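You operate a simulated robot arm through the tools that you are given. There is no shell and no other tool. Be economical: measure what you need, move in short steps, check, and stop when the job is done.

The job below is to be done with a simulated robot arm. You get a single attempt, and the scene is never put back.

## Task
Slot blocks A and B, slide the bar over them and lock it.
Fine: each in the slot with its letter.

Only the result counts: the job must be done as asked and must still hold three seconds after the hand-in. Knocking over, shifting, dropping, spilling or breaking anything else fails it.

## Robot
A 6-joint arm with a two-finger parallel gripper, fixed in place. Base frame: the origin is at the foot of the arm, x ahead of it, y to its left, z up; the work surface is at about z = 0. Lengths are in mm, angles in degrees, forces in N, time in s.
With the tool pointing down near the work surface it reaches from about 140 to 580 mm from the base axis. Its first joint turns from -66.0 to 66.0 degrees. Payload 2.1 kg.
The TCP is the grasp point between the finger pads, 30 mm short of the fingertips. In the tool frame z runs along the fingers and y along their closing line. Largest opening 94 mm; finger width 28, thickness 10; the body of the gripper, 50 by 96 mm, starts 55 mm behind the TCP.
Orientation is told as [roll, pitch, yaw] about the base's x, y, z axes, in that order, counted from this pose: with the fingers straight down and closing along the base's y, the tool's x points along the base's -x, its y along +y and its z along -z.

## Interface
- The arm moves only by the tool nudge_tool. Its argument "plan" is a list that holds one entry, the list of rows, each a list of 7 numbers: the shift along the tool's x, y, z in units of 100 mm (1.0 is 100 mm), then the turn, a rotation vector about the tool's x, y, z in units of 90 degrees (1.0 is 90 degrees), then the opening, from 0 (shut) to 1 (fully open). In form: [[[tx, ty, tz, wx, wy, wz, fingers], ...]]. A call has 1 to 12 rows; each row is the pose to reach, as a shift and turn from the pose commanded when the call began, along the tool's axes at that moment. A call with a number of a shift or a turn outside -1 to 1 is refused whole. A row lasts 0.2 s, in which the tool goes at most 50 mm and 8.6 degrees; a call with a longer step from one row to the next is refused whole, and so is a gripper value outside its range. Where a pose cannot be reached the arm comes as near as it can. A force on the tool above 60 N (or 10 N above the force at the start of the call, whichever is more), or a blocked arm, ends the call early, and 0.2 s more pass. Each finger travels about 72 mm/s and halts on what it meets, pressing with about 23 N; the grip force reading is that of the motor and also rises with nothing between the fingers. The clock runs only during rows and for 0.2 s after the last one: add rows that repeat a pose to give the fingers time. The reply holds the time, the measured pose of the TCP, the force on the tool along the base axes, the opening and the grip force, in the units named above and with some noise, with the torque about the TCP (base axes, N m) and any sound that the robot's microphone picked up.
- Cameras (640 x 400 px; columns grow to the right, rows downward): "scene" is fixed at [36.9, -356, 470.8]; the picture's right is [0.90, -0.43, 0.00], its down [-0.22, -0.46, -0.86] and it looks along [0.37, 0.78, -0.51] (base axes); focal length 320 px, centre (320, 200). "wrist" rides on the gripper at [76, 14, -103] in the tool frame; the picture's right is [-0.18, 0.98, 0.00], its down [-0.75, -0.14, -0.64] and it looks along [-0.63, -0.12, 0.77] (tool axes); focal length 243 px, centre (320, 200). There is no depth. A picture from a camera that has moved, and an enlarged one, comes with that camera's place and axes in the base frame and with its lens. The place of the scene camera against the robot may be out by one fixed shift of up to 25 mm in any direction.
- grab_frame(camera): a new picture of that camera. It takes no simulated time.
- enlarge(camera, box): a new picture of the part [left, top, right, bottom] of that camera's present view, enlarged. It takes no simulated time.
- close_job(): hands the job in; it is judged then, once.

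Work in short steps. Places have to be worked out from the pictures, the camera data and where the tool is seen: move nearer, look again, correct. Check each grasp and each placing, and mend what went wrong. You have 120 turns and 68 pictures in all, those below and enlarged ones among them. Open the gripper and draw the arm clear of the work before you hand the job in, unless the task says otherwise; then end with one line.

The tools are called after "Call:" as a command line: name --argument value ..., lists and objects as JSON in quotes. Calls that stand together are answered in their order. nudge_tool: Moves the arm, as the interface text tells. Its arguments: {"type":"object","properties":{"plan":{"type":"array","items":{"type":"array","items":{"type":"array","items":{"type":"number"}}}}},"required":["plan"]} The other tools are called the same way: grab_frame (camera) takes a picture; enlarge (camera, box) takes an enlarged picture of a part of a camera's view; close_job () hands the job in.

At the start:

```text
time: 0.0
tool_pos: [279.6, 19.3, 344.7]
ee_rot: [0.1, -0.1, 0.0]
contact_force: [0.3, -0.1, -0.4]
ft_torque: [-0.01, 0.02, -0.05]
opening: 94.0
grasp_force: 0.1
```

scene: 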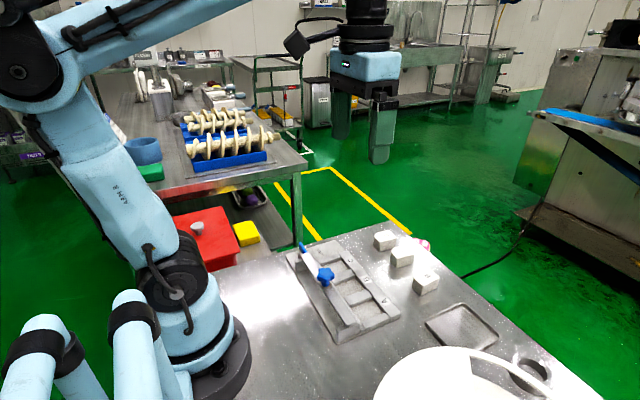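
wrist: 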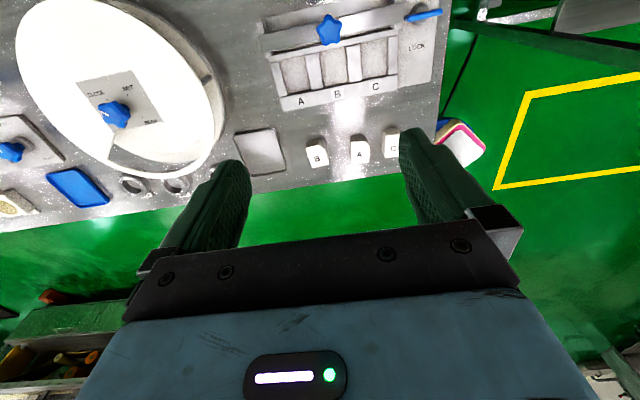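

The pictures show a fixture with slots A, B, C, a sliding bar with a blue knob and a lock handle, with blocks B, A and C lying ahead of it. I'll enlarge both views to see the details.

Call:
enlarge --camera "wrist" --box '[220, 0, 500, 175]'

Call:
enlarge --camera "scene" --box '[270, 215, 510, 365]'

```text
2.29 times, centred on (360, 88) of wrist
camera zoom: at [204.7, 31.8, 447.5], right [0.18, 0.98, 0.0], down [0.75, -0.14, 0.64], along [0.63, -0.12, -0.77], focal length 555 px, centre (229, 457)
```

zoom: 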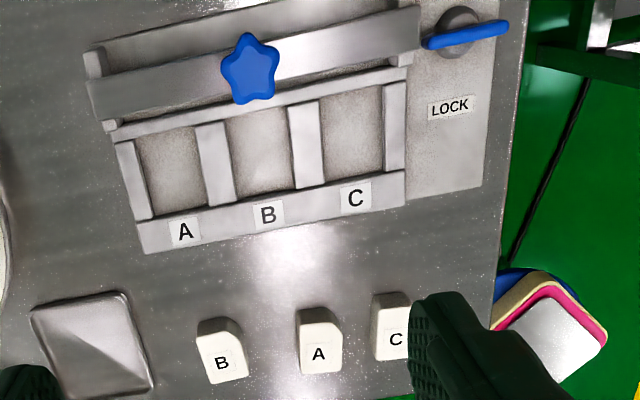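

```text
2.67 times, centred on (390, 290) of scene
camera zoom: at [36.9, -356.0, 470.8], right [0.9, -0.43, 0.0], down [-0.22, -0.46, -0.86], along [0.37, 0.78, -0.51], focal length 855 px, centre (133, -40)
```

zoom: 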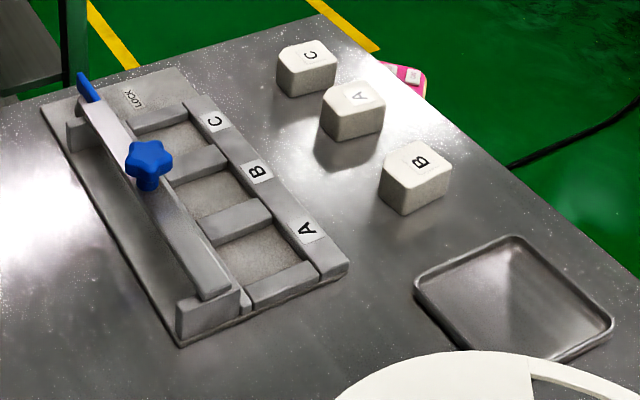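

Estimates from the wrist view: slots A, B and C near x≈293 with y≈-27, 35 and 96. The blocks are near x≈440 with y≈-18 (B), 63 (A) and 122 (C). I'll go lower for a closer look.

Call:
nudge_tool --plan '[[[0.1, 0.1, 0.4, 0, 0, 0, 1], [0.2, 0.1, 0.7, 0, 0, 0, 1], [0.2, 0.1, 1.0, 0, 0, 0, 1]]]'

Call:
grab_frame --camera "wrist"

```text
time: 0.8
tool_pos: [259.8, 30.3, 243.2]
ee_rot: [0.0, -0.2, 0.0]
contact_force: [0.1, 0.1, -0.3]
ft_torque: [0.02, -0.02, 0.01]
opening: 93.9
grasp_force: 0.0
```

```text
63 pictures are left
camera wrist: at [184.4, 41.7, 346.4], right [0.18, 0.98, 0.0], down [0.75, -0.14, 0.64], along [0.63, -0.12, -0.77], focal length 243 px, centre (320, 200)
```

wrist: 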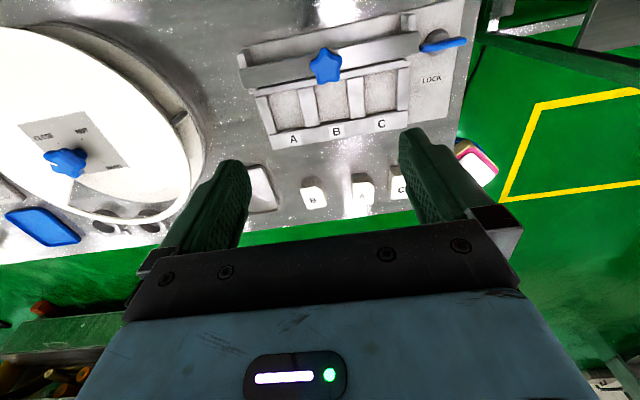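

Call:
enlarge --camera "wrist" --box '[230, 0, 490, 162]'

Call:
enlarge --camera "wrist" --box '[280, 140, 420, 228]'

```text
2.46 times, centred on (360, 81) of wrist
camera zoom: at [184.4, 41.7, 346.4], right [0.18, 0.98, 0.0], down [0.75, -0.14, 0.64], along [0.63, -0.12, -0.77], focal length 597 px, centre (222, 493)
```

zoom: 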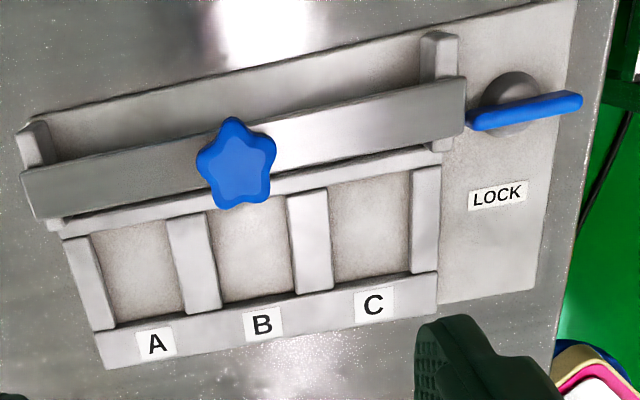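

```text
4.55 times, centred on (350, 184) of wrist
camera zoom: at [184.4, 41.7, 346.4], right [0.18, 0.98, 0.0], down [0.75, -0.14, 0.64], along [0.63, -0.12, -0.77], focal length 1103 px, centre (184, 273)
```

zoom: 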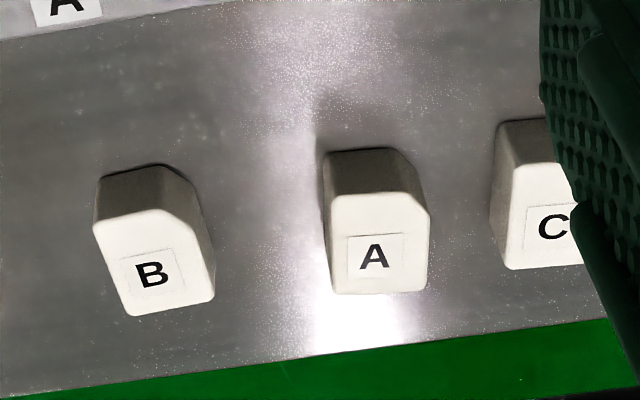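

Now a tighter look at the bar and lock from the scene camera.

Call:
enlarge --camera "scene" --box '[280, 230, 408, 350]'

Call:
enlarge --camera "wrist" --box '[380, 10, 480, 90]'

```text
3.33 times, centred on (344, 290) of scene
camera zoom: at [36.9, -356.0, 470.8], right [0.9, -0.43, 0.0], down [-0.22, -0.46, -0.86], along [0.37, 0.78, -0.51], focal length 1068 px, centre (240, -100)
```

zoom: 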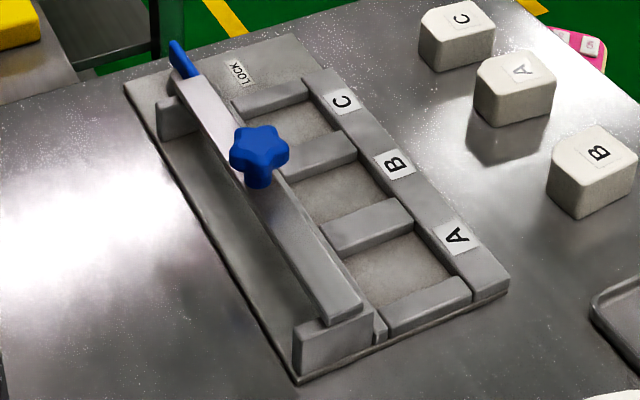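

```text
5.00 times, centred on (430, 50) of wrist
camera zoom: at [184.4, 41.7, 346.4], right [0.18, 0.98, 0.0], down [0.75, -0.14, 0.64], along [0.63, -0.12, -0.77], focal length 1213 px, centre (-230, 950)
```

zoom: 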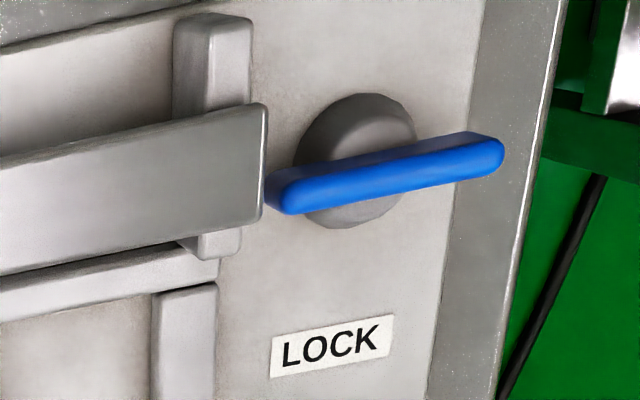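

Blocks are roughly 33 mm (y) × 44 mm (x) × 28 mm high, and the slots about 43×52 mm. I'll move closer to the blocks to get accurate poses.

Call:
nudge_tool --plan '[[[-0.15, 0.1, 0.25, 0, 0, 0, 1], [-0.3, 0.2, 0.5, 0, 0, 0, 1], [-0.45, 0.3, 0.75, 0, 0, 0, 1], [-0.6, 0.3, 1.0, 0, 0, 0, 1], [-0.6, 0.3, 1.0, 0, 0, 0, 1]]]'

Call:
grab_frame --camera "wrist"

```text
time: 2.0
tool_pos: [320.7, 58.6, 143.8]
ee_rot: [0.0, -0.1, 0.0]
contact_force: [-1.0, 0.3, -0.8]
ft_torque: [-0.03, 0.01, -0.01]
opening: 94.2
grasp_force: 0.2
```

```text
58 pictures are left
camera wrist: at [245.3, 71.0, 246.5], right [0.18, 0.98, 0.0], down [0.75, -0.14, 0.64], along [0.63, -0.12, -0.77], focal length 243 px, centre (320, 200)
```

wrist: 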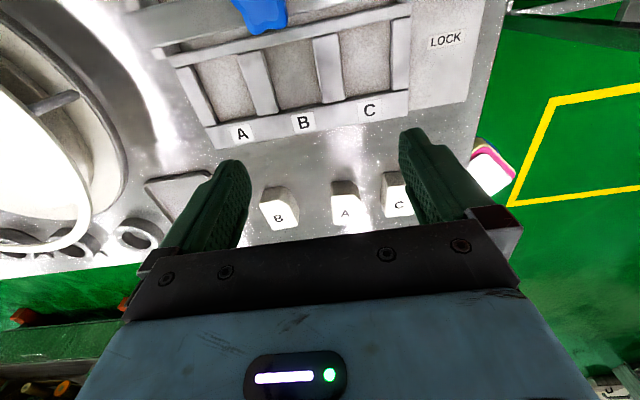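

Call:
enlarge --camera "wrist" --box '[250, 165, 400, 240]'

Call:
enlarge --camera "wrist" --box '[160, 15, 420, 155]'

```text
4.27 times, centred on (325, 202) of wrist
camera zoom: at [245.3, 71.0, 246.5], right [0.18, 0.98, 0.0], down [0.75, -0.14, 0.64], along [0.63, -0.12, -0.77], focal length 1035 px, centre (299, 189)
```

zoom: 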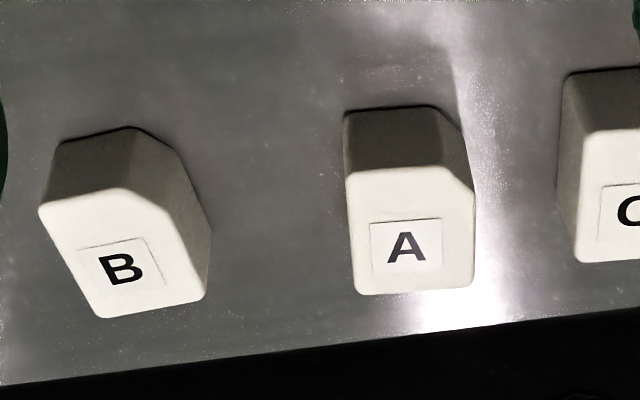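

```text
2.46 times, centred on (290, 85) of wrist
camera zoom: at [245.3, 71.0, 246.5], right [0.18, 0.98, 0.0], down [0.75, -0.14, 0.64], along [0.63, -0.12, -0.77], focal length 597 px, centre (394, 483)
```

zoom: 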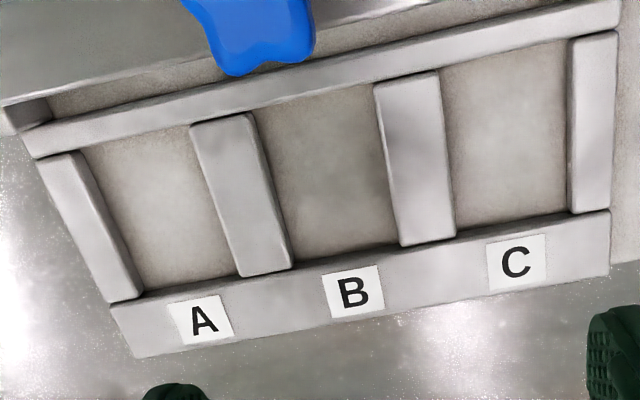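

Readings give block A centred at (447,66.5) with yaw about -4.7°. Block B is at (441,-15.4) with yaw about +6°. Slot A is centred at (297,-27.5) and slot B at (297,37.5). I'll go above A first with the fingers part closed, to stay clear of C.

Call:
nudge_tool --plan '[[[-0.3, 0.04, 0.0, 0, 0, 0.02, 0.6], [-0.65, 0.077, 0.0, 0, 0, 0.052, 0.6], [-1.0, 0.077, 0.1, 0, 0, 0.052, 0.6], [-1.0, 0.077, 0.3, 0, 0, 0.052, 0.6], [-1.0, 0.077, 0.3, 0, 0, 0.052, 0.6]]]'

Call:
grab_frame --camera "wrist"

```text
time: 3.2
tool_pos: [421.6, 67.5, 116.1]
ee_rot: [0.0, -0.1, -4.8]
contact_force: [0.1, -0.1, -0.4]
ft_torque: [0.04, -0.02, 0.0]
opening: 56.4
grasp_force: 0.0
```

```text
55 pictures are left
camera wrist: at [346.8, 86.1, 218.1], right [0.26, 0.96, 0.0], down [0.74, -0.2, 0.64], along [0.62, -0.17, -0.77], focal length 243 px, centre (320, 200)
```

wrist: 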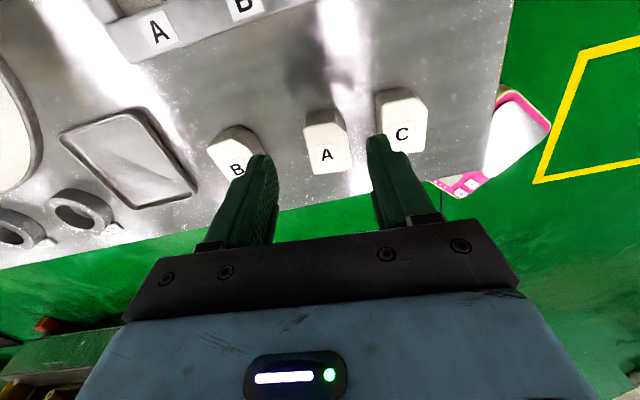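

I'm close above A now; one enlarged view to verify its position before descending.

Call:
enlarge --camera "wrist" --box '[260, 90, 420, 190]'

```text
4.00 times, centred on (340, 140) of wrist
camera zoom: at [346.8, 86.1, 218.1], right [0.26, 0.96, 0.0], down [0.74, -0.2, 0.64], along [0.62, -0.17, -0.77], focal length 970 px, centre (240, 440)
```

zoom: 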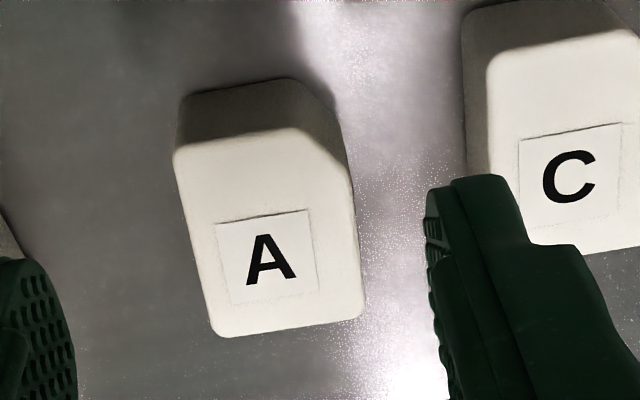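

In the tool frame the block is well aligned, with its centre at (-25.6, +2.4) from the TCP. I'll shift over it, descend until the fingertips are near z≈13, then close.

Call:
nudge_tool --plan '[[[-0.27, 0.024, 0.1, 0, 0, 0, 0.6], [-0.27, 0.024, 0.4, 0, 0, 0, 0.6], [-0.27, 0.024, 0.6, 0, 0, 0, 0.6], [-0.27, 0.024, 0.725, 0, 0, 0, 0.6], [-0.27, 0.024, 0.725, 0, 0, 0, 0.6], [-0.27, 0.024, 0.725, 0, 0, 0, 0.2], [-0.27, 0.024, 0.725, 0, 0, 0, 0.2], [-0.27, 0.024, 0.725, 0, 0, 0, 0.2], [-0.27, 0.024, 0.725, 0, 0, 0, 0.2]]]'

Call:
grab_frame --camera "wrist"

```text
time: 5.2
tool_pos: [448.0, 67.8, 40.8]
ee_rot: [0.0, 0.0, -4.7]
contact_force: [0.8, -0.1, -0.1]
ft_torque: [-0.02, 0.04, 0.0]
opening: 35.2
grasp_force: 22.8
```

```text
53 pictures are left
camera wrist: at [373.8, 87.1, 144.4], right [0.26, 0.96, 0.0], down [0.74, -0.2, 0.64], along [0.62, -0.17, -0.77], focal length 243 px, centre (320, 200)
```

wrist: 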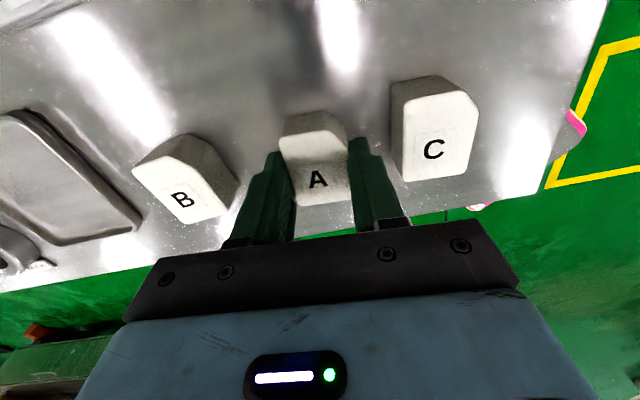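

A is gripped at 35 mm. I'll lift it 80 mm and straighten the yaw to 0.

Call:
nudge_tool --plan '[[[0, 0, -0.2, 0, 0, 0, 0.2], [0, 0, -0.5, 0, 0, 0, 0.2], [0, 0, -0.8, 0, 0, -0.052, 0.2], [0, 0, -0.8, 0, 0, -0.052, 0.2]]]'

```text
time: 6.2
tool_pos: [447.9, 68.9, 125.3]
ee_rot: [0.0, -0.1, 0.1]
contact_force: [-0.2, 0.5, -0.3]
ft_torque: [0.0, -0.02, 0.0]
opening: 18.8
grasp_force: 0.0
```

The opening dropped to 18.8 mm with no grip force, so the block slipped out. I'll look.

Call:
grab_frame --camera "wrist"

Call:
enlarge --camera "scene" --box '[350, 200, 460, 310]'

```text
52 pictures are left
camera wrist: at [371.8, 81.4, 226.4], right [0.18, 0.98, 0.0], down [0.75, -0.14, 0.64], along [0.63, -0.12, -0.77], focal length 243 px, centre (320, 200)
```

wrist: 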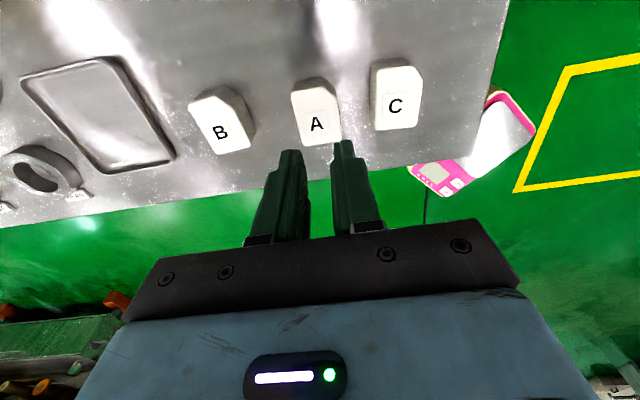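

```text
3.64 times, centred on (405, 255) of scene
camera zoom: at [36.9, -356.0, 470.8], right [0.9, -0.43, 0.0], down [-0.22, -0.46, -0.86], along [0.37, 0.78, -0.51], focal length 1166 px, centre (11, 0)
```

zoom: 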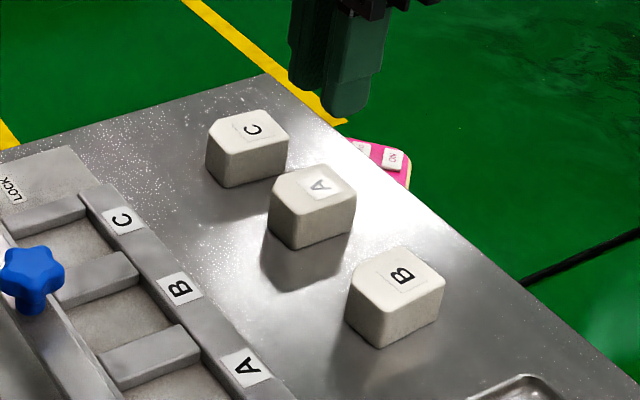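

Block A is still upright near the same place. I'll measure it again and grip deeper.

Call:
enlarge --camera "wrist" --box '[240, 60, 400, 160]'

```text
4.00 times, centred on (320, 110) of wrist
camera zoom: at [371.8, 81.4, 226.4], right [0.18, 0.98, 0.0], down [0.75, -0.14, 0.64], along [0.63, -0.12, -0.77], focal length 970 px, centre (320, 560)
```

zoom: 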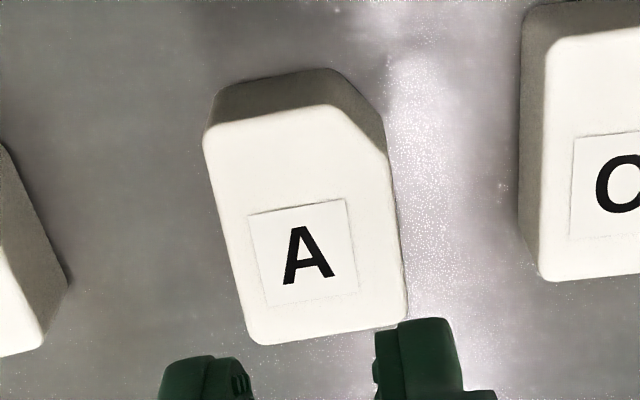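

The block is now nearly square to the tool, offset by (0.6, -2.1) mm. I'll re-grip with the fingertips at z≈5 and lift slowly.

Call:
nudge_tool --plan '[[[0, -0.02, 0.1, 0, 0, 0, 0.6], [0, -0.02, 0.1, 0, 0, 0, 0.6], [0, -0.02, 0.4, 0, 0, 0, 0.6], [0, -0.02, 0.7, 0, 0, 0, 0.6], [0, -0.02, 0.82, 0, 0, 0, 0.6], [0, -0.02, 0.884, 0, 0, 0, 0.6], [0, -0.02, 0.884, 0, 0, 0, 0.6], [0, -0.02, 0.884, 0, 0, 0, 0.1], [0, -0.02, 0.884, 0, 0, 0, 0.1], [0, -0.02, 0.884, 0, 0, 0, 0.1], [0, -0.02, 0.884, 0, 0, 0, 0.1]]]'

Call:
nudge_tool --plan '[[[0, 0, -0.03, 0, 0, 0, 0.1], [0, 0, -0.07, 0, 0, 0, 0.1], [0, 0, -0.12, 0, 0, 0, 0.1], [0, 0, -0.17, 0, 0, 0, 0.1], [0, 0, -0.2, 0, 0, 0, 0.1], [0, 0, -0.2, 0, 0, 0, 0.1]]]'

Call:
enlarge --camera "scene" --box '[350, 180, 460, 290]'

```text
time: 8.6
tool_pos: [447.5, 65.4, 34.9]
ee_rot: [0.0, -0.1, 0.0]
contact_force: [0.4, 0.0, 0.1]
ft_torque: [0.02, -0.03, 0.0]
opening: 35.4
grasp_force: 22.7
```

```text
time: 10.0
tool_pos: [447.7, 64.4, 55.4]
ee_rot: [0.0, -0.1, 0.0]
contact_force: [-0.5, 0.2, -0.5]
ft_torque: [0.0, 0.04, 0.02]
opening: 35.5
grasp_force: 23.2
```

```text
3.64 times, centred on (405, 235) of scene
camera zoom: at [36.9, -356.0, 470.8], right [0.9, -0.43, 0.0], down [-0.22, -0.46, -0.86], along [0.37, 0.78, -0.51], focal length 1166 px, centre (11, 73)
```

zoom: 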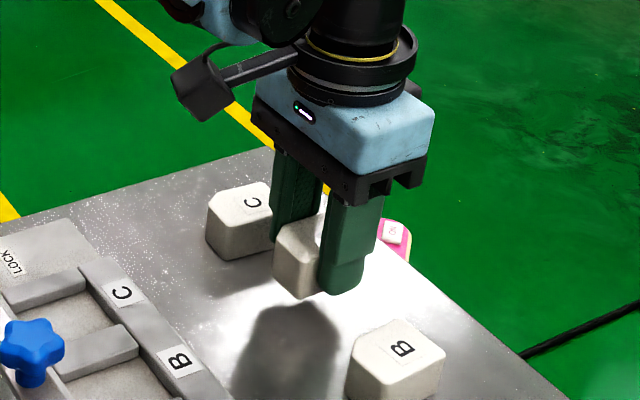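

A is lifted and held. I'll raise it further and carry it smoothly towards slot A.

Call:
nudge_tool --plan '[[[0, 0, -0.1, 0, 0, 0, 0.1], [0, 0, -0.25, 0, 0, 0, 0.1], [0.1, -0.05, -0.4, 0, 0, 0, 0.1], [0.25, -0.15, -0.45, 0, 0, 0, 0.1], [0.45, -0.3, -0.45, 0, 0, 0, 0.1], [0.65, -0.5, -0.45, 0, 0, 0, 0.1], [0.85, -0.7, -0.45, 0, 0, 0, 0.1], [0.95, -0.85, -0.45, 0, 0, 0, 0.1], [1.0, -0.92, -0.45, 0, 0, 0, 0.1], [1.0, -0.92, -0.45, 0, 0, 0, 0.1]]]'

Call:
grab_frame --camera "wrist"

```text
time: 12.2
tool_pos: [344.8, -28.0, 98.7]
ee_rot: [0.1, -0.1, 0.0]
contact_force: [0.0, -0.2, 0.0]
ft_torque: [0.03, 0.01, -0.01]
opening: 35.4
grasp_force: 22.7
```

```text
48 pictures are left
camera wrist: at [270.4, -15.0, 201.1], right [0.18, 0.98, 0.0], down [0.75, -0.14, 0.64], along [0.63, -0.12, -0.77], focal length 243 px, centre (320, 200)
```

wrist: 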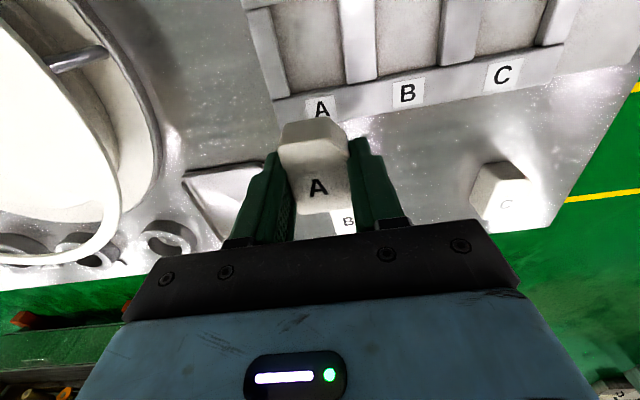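

I'll measure slot A in the tool frame here before moving over it.

Call:
enlarge --camera "wrist" --box '[230, 0, 390, 100]'

Call:
enlarge --camera "wrist" --box '[240, 90, 400, 230]'

```text
4.00 times, centred on (310, 50) of wrist
camera zoom: at [270.4, -15.0, 201.1], right [0.18, 0.98, 0.0], down [0.75, -0.14, 0.64], along [0.63, -0.12, -0.77], focal length 970 px, centre (360, 800)
```

zoom: 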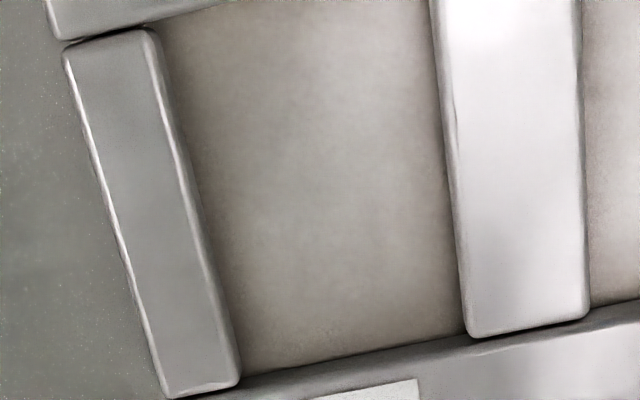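

```text
2.86 times, centred on (320, 160) of wrist
camera zoom: at [270.4, -15.0, 201.1], right [0.18, 0.98, 0.0], down [0.75, -0.14, 0.64], along [0.63, -0.12, -0.77], focal length 693 px, centre (320, 314)
```

zoom: 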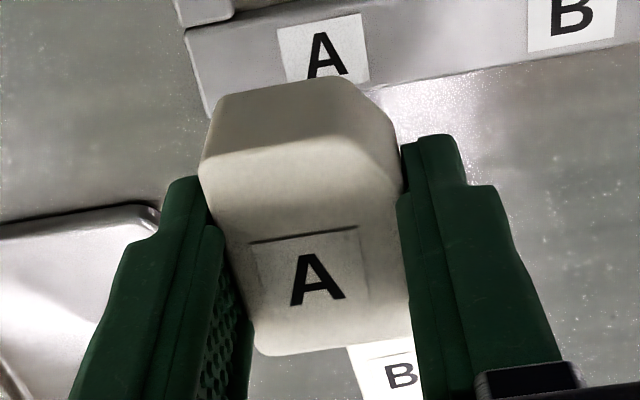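

Relative to the tool, slot A's centre is at (49.3, +3.0) and the block's is at (-0.4, -1). I'll move over it and come down until the block's bottom is just inside the ribs.

Call:
nudge_tool --plan '[[[0.15, 0.02, 0, 0, 0, 0, 0.1], [0.35, 0.035, 0, 0, 0, 0, 0.1], [0.497, 0.038, 0, 0, 0, 0, 0.1], [0.497, 0.038, 0.15, 0, 0, 0, 0.1], [0.497, 0.038, 0.3, 0, 0, 0, 0.1], [0.497, 0.038, 0.42, 0, 0, 0, 0.1], [0.497, 0.038, 0.5, 0, 0, 0, 0.1], [0.497, 0.038, 0.53, 0, 0, 0, 0.1], [0.497, 0.038, 0.53, 0, 0, 0, 0.1]]]'

Call:
grab_frame --camera "wrist"

Call:
enlarge --camera "scene" --box '[280, 210, 420, 350]'

```text
time: 14.2
tool_pos: [297.9, -22.5, 45.3]
ee_rot: [0.1, -0.1, 0.0]
contact_force: [0.5, 0.0, -0.6]
ft_torque: [0.01, 0.03, 0.01]
opening: 35.3
grasp_force: 23.3
```

```text
45 pictures are left
camera wrist: at [222.2, -10.4, 148.6], right [0.18, 0.98, 0.0], down [0.75, -0.14, 0.64], along [0.63, -0.12, -0.77], focal length 243 px, centre (320, 200)
```

wrist: 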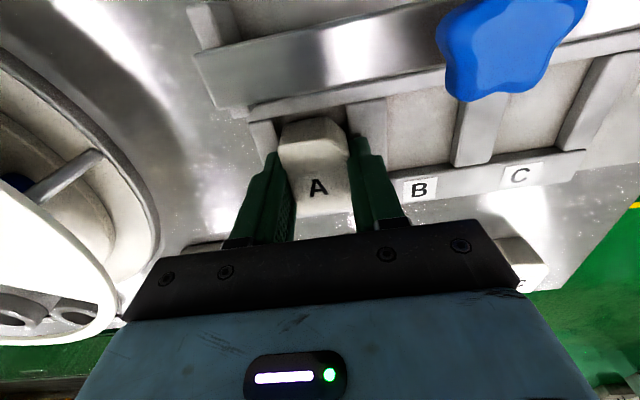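

```text
2.86 times, centred on (350, 280) of scene
camera zoom: at [36.9, -356.0, 470.8], right [0.9, -0.43, 0.0], down [-0.22, -0.46, -0.86], along [0.37, 0.78, -0.51], focal length 916 px, centre (234, -29)
```

zoom: 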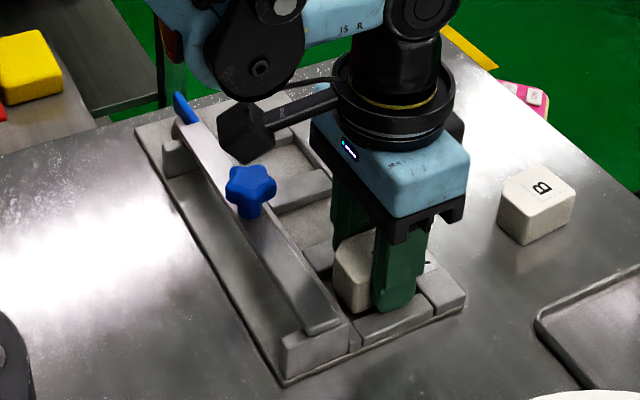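

Close to the slot now; I'll enlarge to check centring before releasing.

Call:
enlarge --camera "wrist" --box '[230, 80, 400, 250]'

Call:
enlarge --camera "scene" --box '[340, 280, 400, 330]'

```text
2.35 times, centred on (315, 165) of wrist
camera zoom: at [222.2, -10.4, 148.6], right [0.18, 0.98, 0.0], down [0.75, -0.14, 0.64], along [0.63, -0.12, -0.77], focal length 571 px, centre (332, 282)
```

zoom: 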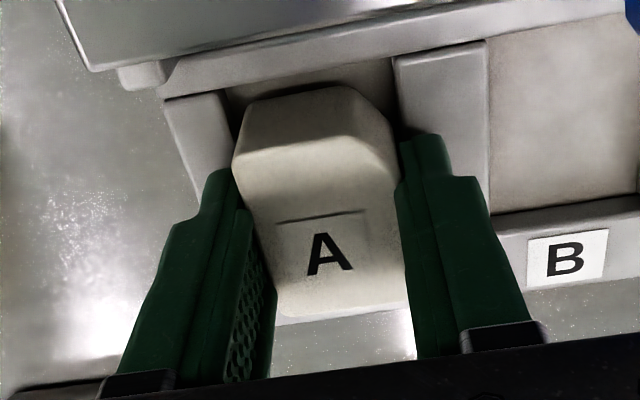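

```text
8.00 times, centred on (370, 305) of scene
camera zoom: at [36.9, -356.0, 470.8], right [0.9, -0.43, 0.0], down [-0.22, -0.46, -0.86], along [0.37, 0.78, -0.51], focal length 2564 px, centre (-80, -640)
```

zoom: 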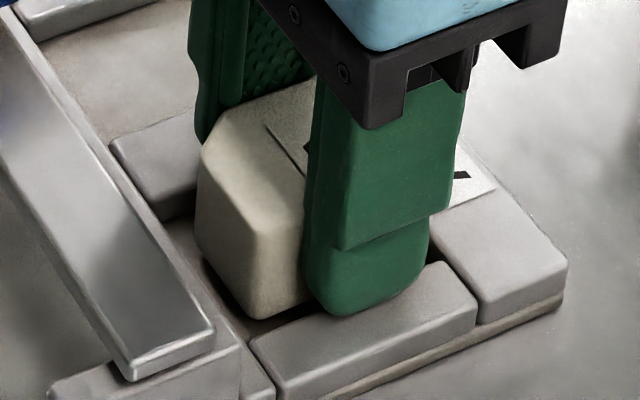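

The block is centred sideways but about 2 mm too far forward. I'll shift it back 2 mm, lower 2 mm and release with a small opening.

Call:
nudge_tool --plan '[[[0.02, -0.005, 0, 0, 0, 0, 0.1], [0.02, -0.005, 0.02, 0, 0, 0, 0.1], [0.02, -0.005, 0.02, 0, 0, 0, 0.1], [0.02, -0.005, 0.02, 0, 0, 0, 0.5], [0.02, -0.005, 0.02, 0, 0, 0, 0.55], [0.02, -0.005, 0.02, 0, 0, 0, 0.55]]]'

Call:
enlarge --camera "wrist" --box '[230, 80, 400, 250]'

Call:
enlarge --camera "scene" --box '[340, 280, 400, 330]'

```text
time: 14.9
tool_pos: [296.2, -23.2, 46.1]
ee_rot: [0.0, 0.1, 0.0]
contact_force: [-1.5, 0.5, 17.7]
ft_torque: [0.0, -0.15, -0.07]
opening: 35.3
grasp_force: 23.6
stopped in row 3: the force on the tool passed its limit at 65 N (the readings are from after the stop); the commanded pose is now the measured one
```

```text
2.35 times, centred on (315, 165) of wrist
camera zoom: at [220.5, -10.8, 148.3], right [0.18, 0.98, 0.0], down [0.75, -0.14, 0.64], along [0.63, -0.12, -0.77], focal length 571 px, centre (332, 282)
```

zoom: 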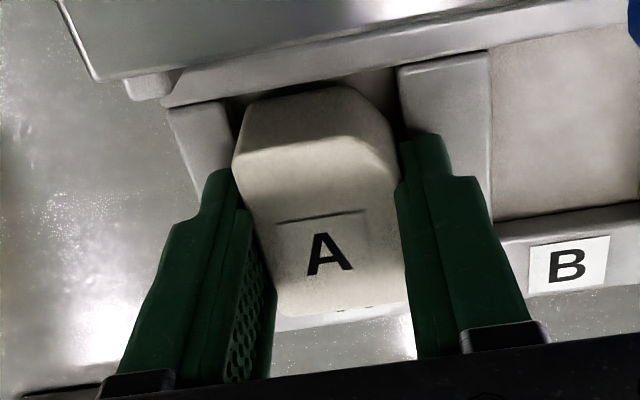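

```text
8.00 times, centred on (370, 305) of scene
camera zoom: at [36.8, -356.0, 470.8], right [0.9, -0.43, 0.0], down [-0.22, -0.46, -0.86], along [0.37, 0.78, -0.51], focal length 2564 px, centre (-80, -640)
```

zoom: 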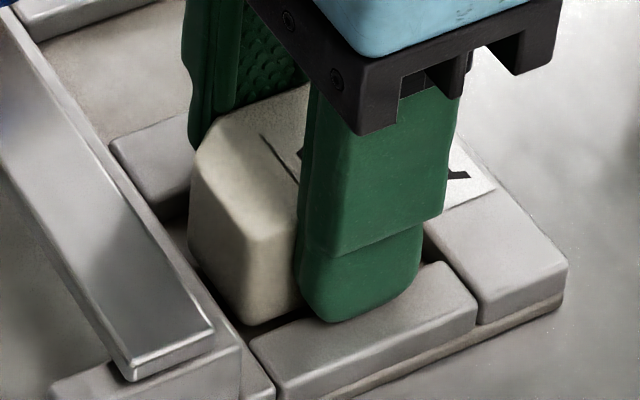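

Something touched, likely the fingertips on the ribs, so the block's bottom is already inside the slot. I'll raise about 1 mm to unload and then release.

Call:
nudge_tool --plan '[[[0, 0, -0.005, 0, 0, 0, 0.1], [0, 0, -0.005, 0, 0, 0, 0.55], [0, 0, -0.005, 0, 0, 0, 0.55], [0, 0, -0.005, 0, 0, 0, 0.55]]]'

Call:
enlarge --camera "wrist" --box '[230, 80, 400, 250]'

```text
time: 15.9
tool_pos: [295.8, -24.8, 45.6]
ee_rot: [0.1, 0.1, -0.1]
contact_force: [-0.2, 0.2, -0.9]
ft_torque: [-0.02, 0.02, 0.0]
opening: 51.7
grasp_force: 0.1
```

```text
2.35 times, centred on (315, 165) of wrist
camera zoom: at [220.4, -11.2, 148.4], right [0.18, 0.98, 0.0], down [0.75, -0.14, 0.64], along [0.63, -0.12, -0.77], focal length 571 px, centre (332, 282)
```

zoom: 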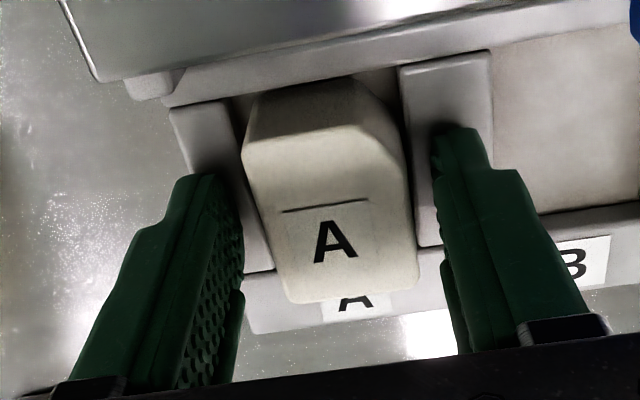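

Released. I'll raise the arm straight up and check how A is seated.

Call:
nudge_tool --plan '[[[0, 0, -0.2, 0, 0, 0, 0.55], [0, 0, -0.5, 0, 0, 0, 0.55], [-0.2, 0, -0.8, 0, 0, 0, 0.55], [-0.3, 0.0, -0.8, 0, 0, 0, 0.55], [-0.3, 0, -0.8, 0, 0, 0, 0.55]]]'

Call:
enlarge --camera "wrist" --box '[220, 0, 420, 150]'

Call:
enlarge --camera "scene" --box '[320, 260, 410, 340]'

```text
time: 17.1
tool_pos: [326.5, -23.6, 125.8]
ee_rot: [0.0, 0.1, 0.1]
contact_force: [0.9, 0.2, 0.1]
ft_torque: [0.01, 0.02, 0.0]
opening: 51.8
grasp_force: 0.0
```

```text
2.67 times, centred on (320, 75) of wrist
camera zoom: at [250.7, -11.0, 228.4], right [0.18, 0.98, 0.0], down [0.75, -0.14, 0.64], along [0.63, -0.12, -0.77], focal length 647 px, centre (320, 533)
```

zoom: 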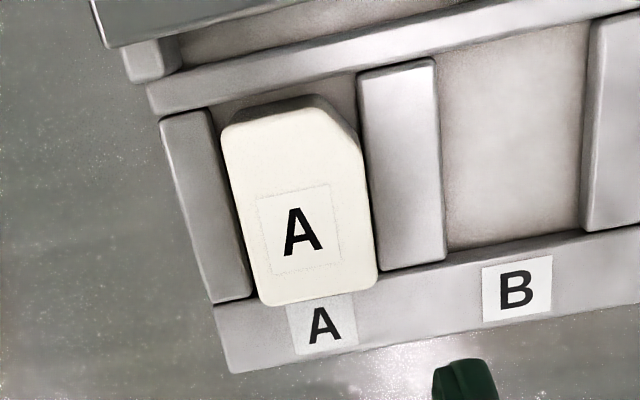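

```text
5.00 times, centred on (365, 300) of scene
camera zoom: at [36.9, -356.0, 470.8], right [0.9, -0.43, 0.0], down [-0.22, -0.46, -0.86], along [0.37, 0.78, -0.51], focal length 1603 px, centre (95, -300)
```

zoom: 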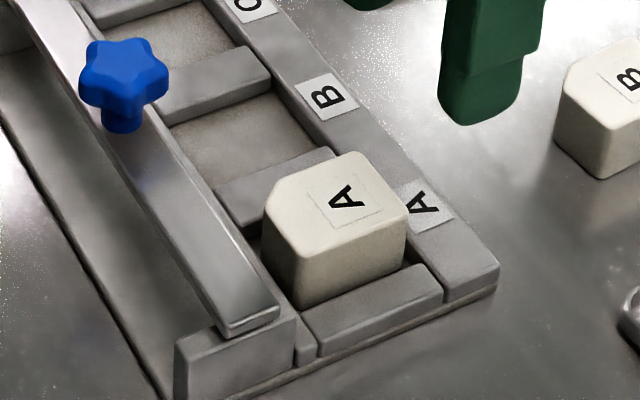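

A looks flat and seated. Now I move to view block B from close above, with the tool yawed +6°.

Call:
nudge_tool --plan '[[[-0.3, 0.04, 0, 0, 0, -0.03, 0.55], [-0.6, 0.09, 0.0, 0, 0, -0.067, 0.55], [-0.85, 0.09, 0.0, 0, 0, -0.067, 0.55], [-0.85, 0.09, 0.0, 0, 0, -0.067, 0.55]]]'

Call:
enlarge --camera "wrist" --box '[200, 70, 420, 210]'

```text
time: 18.1
tool_pos: [413.4, -13.0, 125.0]
ee_rot: [0.0, 0.1, 6.1]
contact_force: [-0.3, 0.8, 0.4]
ft_torque: [-0.03, -0.01, -0.01]
opening: 51.6
grasp_force: 0.1
```

```text
2.86 times, centred on (310, 140) of wrist
camera zoom: at [336.2, -8.8, 227.5], right [0.08, 1.0, 0.0], down [0.77, -0.06, 0.64], along [0.64, -0.05, -0.77], focal length 693 px, centre (349, 371)
```

zoom: 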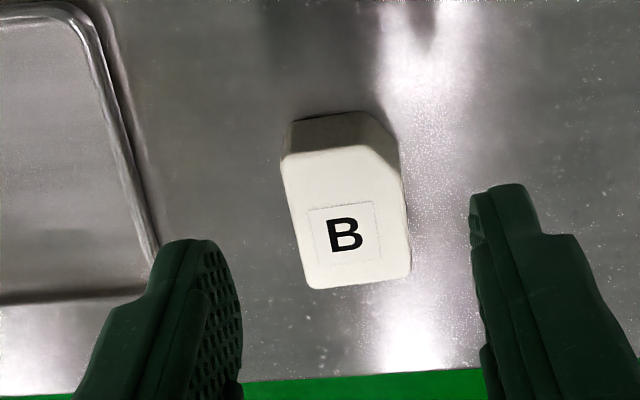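

B sits at about (-27.5, -4.8) mm in the tool frame, turned about 2.5° from it. I'll descend, grip at the same depth as A and lift slowly.

Call:
nudge_tool --plan '[[[-0.275, -0.048, 0.0, 0, 0, 0.028, 0.6], [-0.275, -0.048, 0.3, 0, 0, 0.028, 0.6], [-0.275, -0.048, 0.6, 0, 0, 0.028, 0.6], [-0.275, -0.048, 0.82, 0, 0, 0.028, 0.6], [-0.275, -0.048, 0.895, 0, 0, 0.028, 0.6], [-0.275, -0.048, 0.895, 0, 0, 0.028, 0.6], [-0.275, -0.048, 0.895, 0, 0, 0.028, 0.1], [-0.275, -0.048, 0.895, 0, 0, 0.028, 0.1], [-0.275, -0.048, 0.895, 0, 0, 0.028, 0.1], [-0.275, -0.048, 0.895, 0, 0, 0.028, 0.1]]]'

Call:
nudge_tool --plan '[[[0, 0, -0.03, 0, 0, 0, 0.1], [0, 0, -0.07, 0, 0, 0, 0.1], [0, 0, -0.15, 0, 0, 0, 0.1], [0, 0, -0.25, 0, 0, 0, 0.1], [0, 0, -0.4, 0, 0, 0, 0.1], [0, 0, -0.55, 0, 0, 0, 0.1], [0, 0, -0.65, 0, 0, 0, 0.1], [0, 0, -0.65, 0, 0, 0, 0.1]]]'

```text
time: 20.3
tool_pos: [438.6, -16.8, 35.7]
ee_rot: [0.1, 0.1, 3.5]
contact_force: [0.5, 0.3, -0.5]
ft_torque: [0.0, -0.02, 0.03]
opening: 35.3
grasp_force: 23.1
```

```text
time: 22.1
tool_pos: [438.7, -16.3, 101.3]
ee_rot: [0.1, 0.1, 3.5]
contact_force: [-0.6, 0.4, -1.0]
ft_torque: [-0.02, 0.02, 0.02]
opening: 35.1
grasp_force: 23.3
```

B is held. I'll straighten the yaw and carry it to just ahead of slot B.

Call:
nudge_tool --plan '[[[0.1, 0.07, 0, 0, 0, 0.01, 0.1], [0.3, 0.2, 0, 0, 0, 0.02, 0.1], [0.5, 0.34, 0, 0, 0, 0.039, 0.1], [0.7, 0.48, 0, 0, 0, 0.039, 0.1], [0.82, 0.56, 0, 0, 0, 0.039, 0.1], [0.875, 0.594, 0, 0, 0, 0.039, 0.1], [0.875, 0.594, 0, 0, 0, 0.039, 0.1]]]'

Call:
enlarge --camera "wrist" --box '[230, 0, 430, 125]'

Call:
enlarge --camera "wrist" --box '[240, 90, 400, 230]'

```text
time: 23.7
tool_pos: [346.5, 37.6, 100.9]
ee_rot: [0.0, 0.1, 0.0]
contact_force: [0.3, 0.2, -0.6]
ft_torque: [-0.01, -0.02, -0.01]
opening: 35.1
grasp_force: 22.8
```

```text
3.20 times, centred on (330, 62) of wrist
camera zoom: at [272.4, 49.8, 203.8], right [0.18, 0.98, 0.0], down [0.75, -0.14, 0.64], along [0.63, -0.12, -0.77], focal length 776 px, centre (288, 640)
```

zoom: 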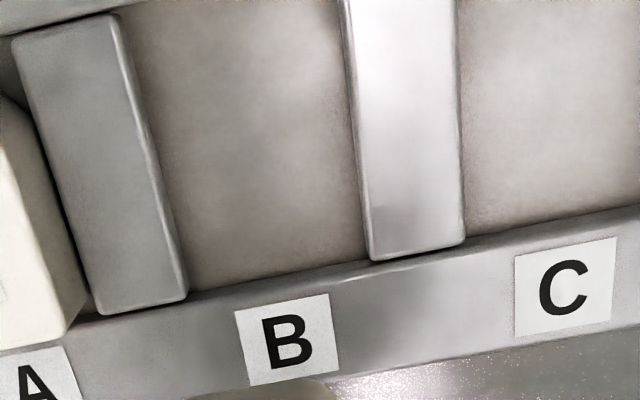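

```text
2.86 times, centred on (320, 160) of wrist
camera zoom: at [272.4, 49.8, 203.8], right [0.18, 0.98, 0.0], down [0.75, -0.14, 0.64], along [0.63, -0.12, -0.77], focal length 693 px, centre (320, 314)
```

zoom: 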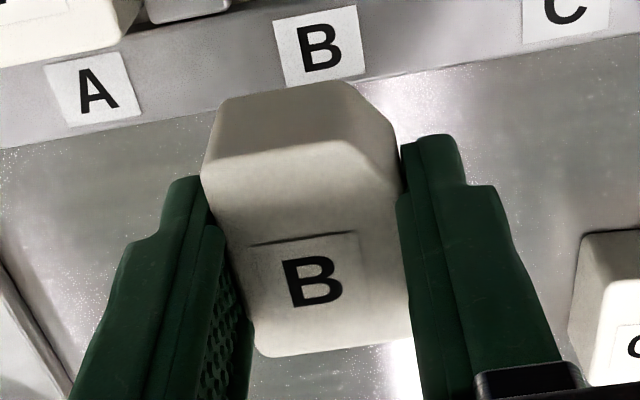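

B's grip matches A's. Slot B's centre is about 2 mm to the +y side and about 50 mm back. I'll move over it and descend to just above the level where the fingers touched last time.

Call:
nudge_tool --plan '[[[0.15, 0.01, 0, 0, 0, 0, 0.1], [0.35, 0.018, 0, 0, 0, 0, 0.1], [0.535, 0.018, 0, 0, 0, 0, 0.1], [0.535, 0.018, 0.15, 0, 0, 0, 0.1], [0.535, 0.018, 0.3, 0, 0, 0, 0.1], [0.535, 0.018, 0.42, 0, 0, 0, 0.1], [0.535, 0.018, 0.5, 0, 0, 0, 0.1], [0.535, 0.018, 0.54, 0, 0, 0, 0.1], [0.535, 0.018, 0.54, 0, 0, 0, 0.1]]]'

Call:
enlarge --camera "wrist" --box '[230, 80, 400, 250]'

Call:
enlarge --camera "scene" --box '[310, 240, 400, 330]'

```text
time: 25.7
tool_pos: [294.4, 39.7, 48.0]
ee_rot: [0.1, 0.0, 0.0]
contact_force: [0.0, -0.6, -1.7]
ft_torque: [-0.01, 0.0, 0.0]
opening: 35.0
grasp_force: 23.0
```

```text
2.35 times, centred on (315, 165) of wrist
camera zoom: at [218.6, 52.0, 150.7], right [0.18, 0.98, 0.0], down [0.75, -0.14, 0.64], along [0.63, -0.12, -0.77], focal length 571 px, centre (332, 282)
```

zoom: 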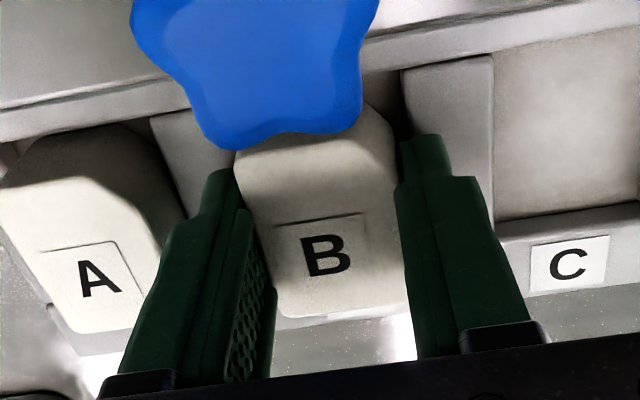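

```text
4.44 times, centred on (355, 285) of scene
camera zoom: at [36.9, -356.0, 470.8], right [0.9, -0.43, 0.0], down [-0.22, -0.46, -0.86], along [0.37, 0.78, -0.51], focal length 1424 px, centre (164, -178)
```

zoom: 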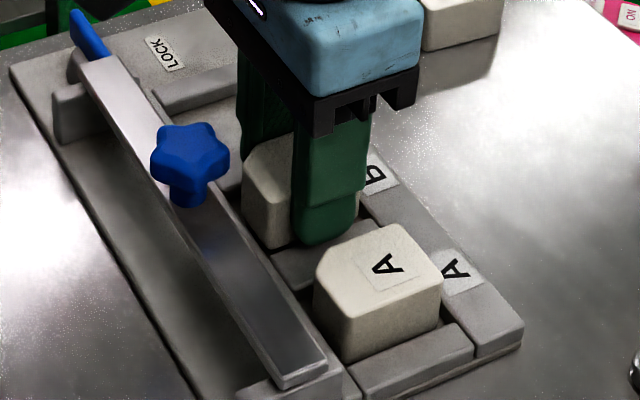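

Position matches the A placement. I'll lower about 2 mm more and release.

Call:
nudge_tool --plan '[[[0, 0, 0.01, 0, 0, 0, 0.1], [0, 0, 0.018, 0, 0, 0, 0.1], [0, 0, 0.018, 0, 0, 0, 0.55], [0, 0, 0.018, 0, 0, 0, 0.55], [0, 0, 0.018, 0, 0, 0, 0.55], [0, 0, 0.018, 0, 0, 0, 0.55]]]'

Call:
enlarge --camera "scene" --box '[310, 240, 400, 330]'

```text
time: 27.1
tool_pos: [293.6, 39.6, 46.1]
ee_rot: [-0.1, 0.1, 0.0]
contact_force: [0.1, -0.1, 0.0]
ft_torque: [-0.01, -0.03, 0.02]
opening: 52.0
grasp_force: 0.1
```

```text
4.44 times, centred on (355, 285) of scene
camera zoom: at [36.9, -356.0, 470.8], right [0.9, -0.43, 0.0], down [-0.22, -0.46, -0.86], along [0.37, 0.78, -0.51], focal length 1424 px, centre (164, -178)
```

zoom: 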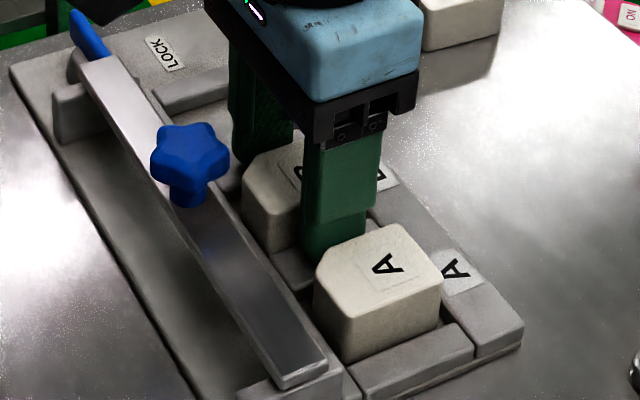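

B released. I'll rise and pull back so the wrist camera can see the whole fixture.

Call:
nudge_tool --plan '[[[0, 0, -0.2, 0, 0, 0, 0.55], [0, 0, -0.5, 0, 0, 0, 0.55], [0, 0, -0.9, 0, 0, 0, 0.5], [0.3, 0, -1, 0, 0, 0, 0.4], [0.6, 0, -1, 0, 0, 0, 0.4], [0.85, 0, -1, 0, 0, 0, 0.4], [0.85, 0, -1, 0, 0, 0, 0.4]]]'

Call:
grab_frame --camera "wrist"

Call:
enlarge --camera "scene" --box '[280, 230, 410, 350]'

```text
time: 28.7
tool_pos: [209.3, 39.9, 146.6]
ee_rot: [0.1, 0.2, 0.0]
contact_force: [0.2, -0.7, -0.1]
ft_torque: [0.0, -0.02, -0.01]
opening: 37.4
grasp_force: 0.0
```

```text
30 pictures are left
camera wrist: at [134.2, 52.7, 249.7], right [0.18, 0.98, 0.0], down [0.75, -0.14, 0.64], along [0.63, -0.12, -0.77], focal length 243 px, centre (320, 200)
```

wrist: 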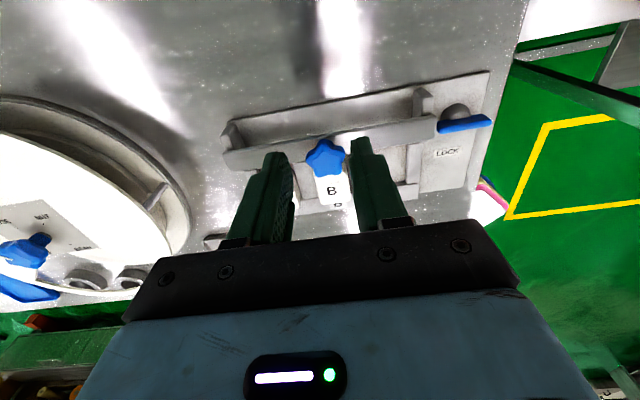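

```text
3.33 times, centred on (345, 290) of scene
camera zoom: at [36.9, -356.0, 470.8], right [0.9, -0.43, 0.0], down [-0.22, -0.46, -0.86], along [0.37, 0.78, -0.51], focal length 1068 px, centre (237, -100)
```

zoom: 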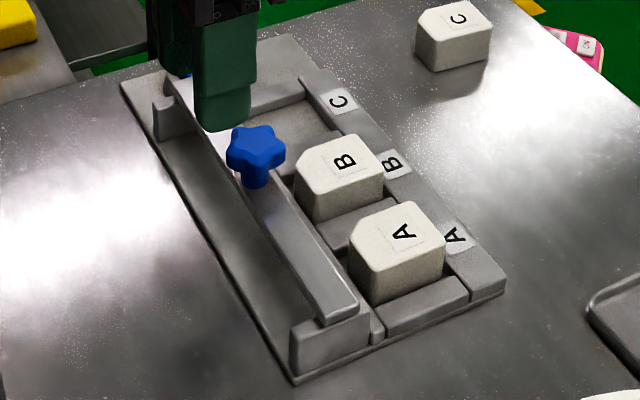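

Both blocks are seated. By triangulation the bar's knob is near (243, 37, ~65). I'll go above it with the fingers open and check alignment with the scene camera.

Call:
nudge_tool --plan '[[[0, -0.01, 0, 0, 0, 0, 0.7], [-0.15, -0.02, 0.1, 0, 0, 0, 0.7], [-0.335, -0.022, 0.3, 0, 0, 0, 0.7], [-0.335, -0.022, 0.35, 0, 0, 0, 0.7], [-0.335, -0.022, 0.35, 0, 0, 0, 0.7]]]'

Call:
enlarge --camera "wrist" --box '[180, 60, 460, 240]'

Call:
enlarge --camera "scene" --box '[280, 210, 410, 340]'

```text
time: 29.9
tool_pos: [243.3, 38.8, 110.2]
ee_rot: [0.0, 0.2, 0.0]
contact_force: [-0.1, -0.1, 0.0]
ft_torque: [0.03, 0.01, -0.01]
opening: 66.1
grasp_force: 0.0
```

```text
2.22 times, centred on (320, 150) of wrist
camera zoom: at [168.0, 50.4, 213.6], right [0.18, 0.98, 0.0], down [0.75, -0.14, 0.64], along [0.63, -0.12, -0.77], focal length 539 px, centre (320, 311)
```

zoom: 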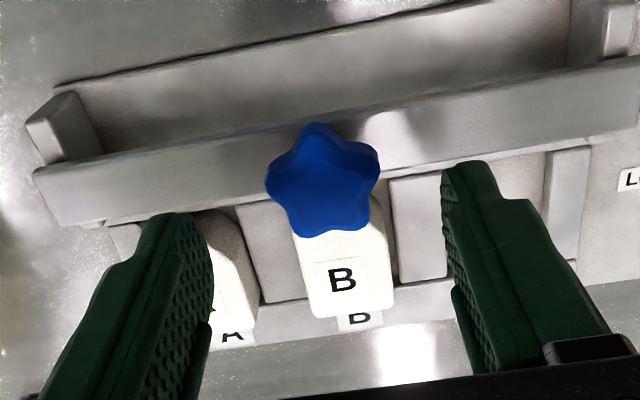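

```text
3.08 times, centred on (345, 275) of scene
camera zoom: at [36.9, -356.0, 470.8], right [0.9, -0.43, 0.0], down [-0.22, -0.46, -0.86], along [0.37, 0.78, -0.51], focal length 986 px, centre (243, -31)
```

zoom: 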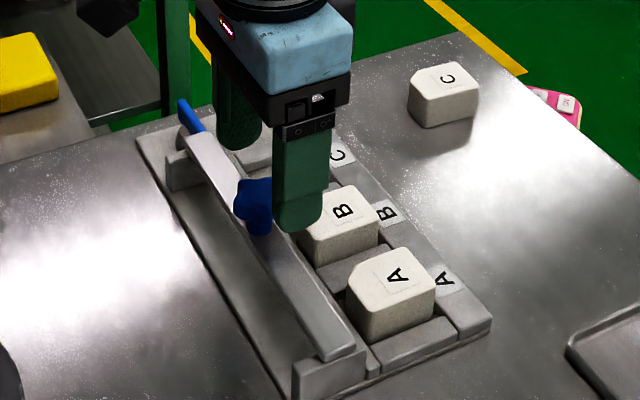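

The knob sits about 3 mm towards the base from the TCP and is centred in y. I'll descend until the fingertips are at z≈48 and close on it.

Call:
nudge_tool --plan '[[[0.03, 0.01, 0.1, 0, 0, 0, 0.7], [0.03, 0.01, 0.22, 0, 0, 0, 0.7], [0.03, 0.01, 0.33, 0, 0, 0, 0.7], [0.03, 0.01, 0.33, 0, 0, 0, 0.7], [0.03, 0.01, 0.33, 0, 0, 0, 0.1], [0.03, 0.01, 0.33, 0, 0, 0, 0.1], [0.03, 0.01, 0.33, 0, 0, 0, 0.1], [0.03, 0.01, 0.33, 0, 0, 0, 0.1]]]'

Call:
enlarge --camera "scene" --box '[300, 220, 390, 310]'

```text
time: 31.7
tool_pos: [239.4, 40.2, 77.5]
ee_rot: [0.4, 0.1, 0.1]
contact_force: [1.4, 29.2, -17.6]
ft_torque: [-0.5, -0.29, 0.16]
opening: 32.4
grasp_force: 45.1
```

```text
4.44 times, centred on (345, 265) of scene
camera zoom: at [36.9, -356.0, 470.8], right [0.9, -0.43, 0.0], down [-0.22, -0.46, -0.86], along [0.37, 0.78, -0.51], focal length 1424 px, centre (209, -89)
```

zoom: 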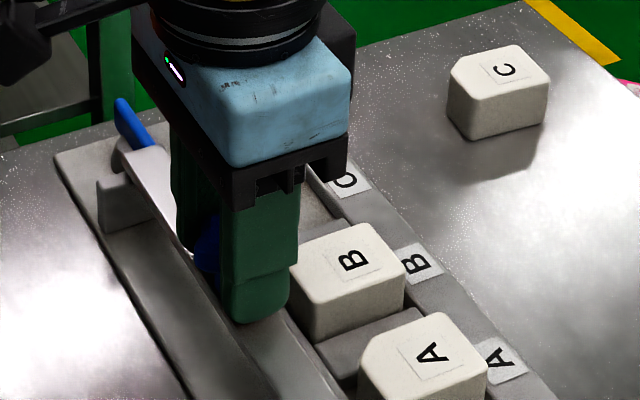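

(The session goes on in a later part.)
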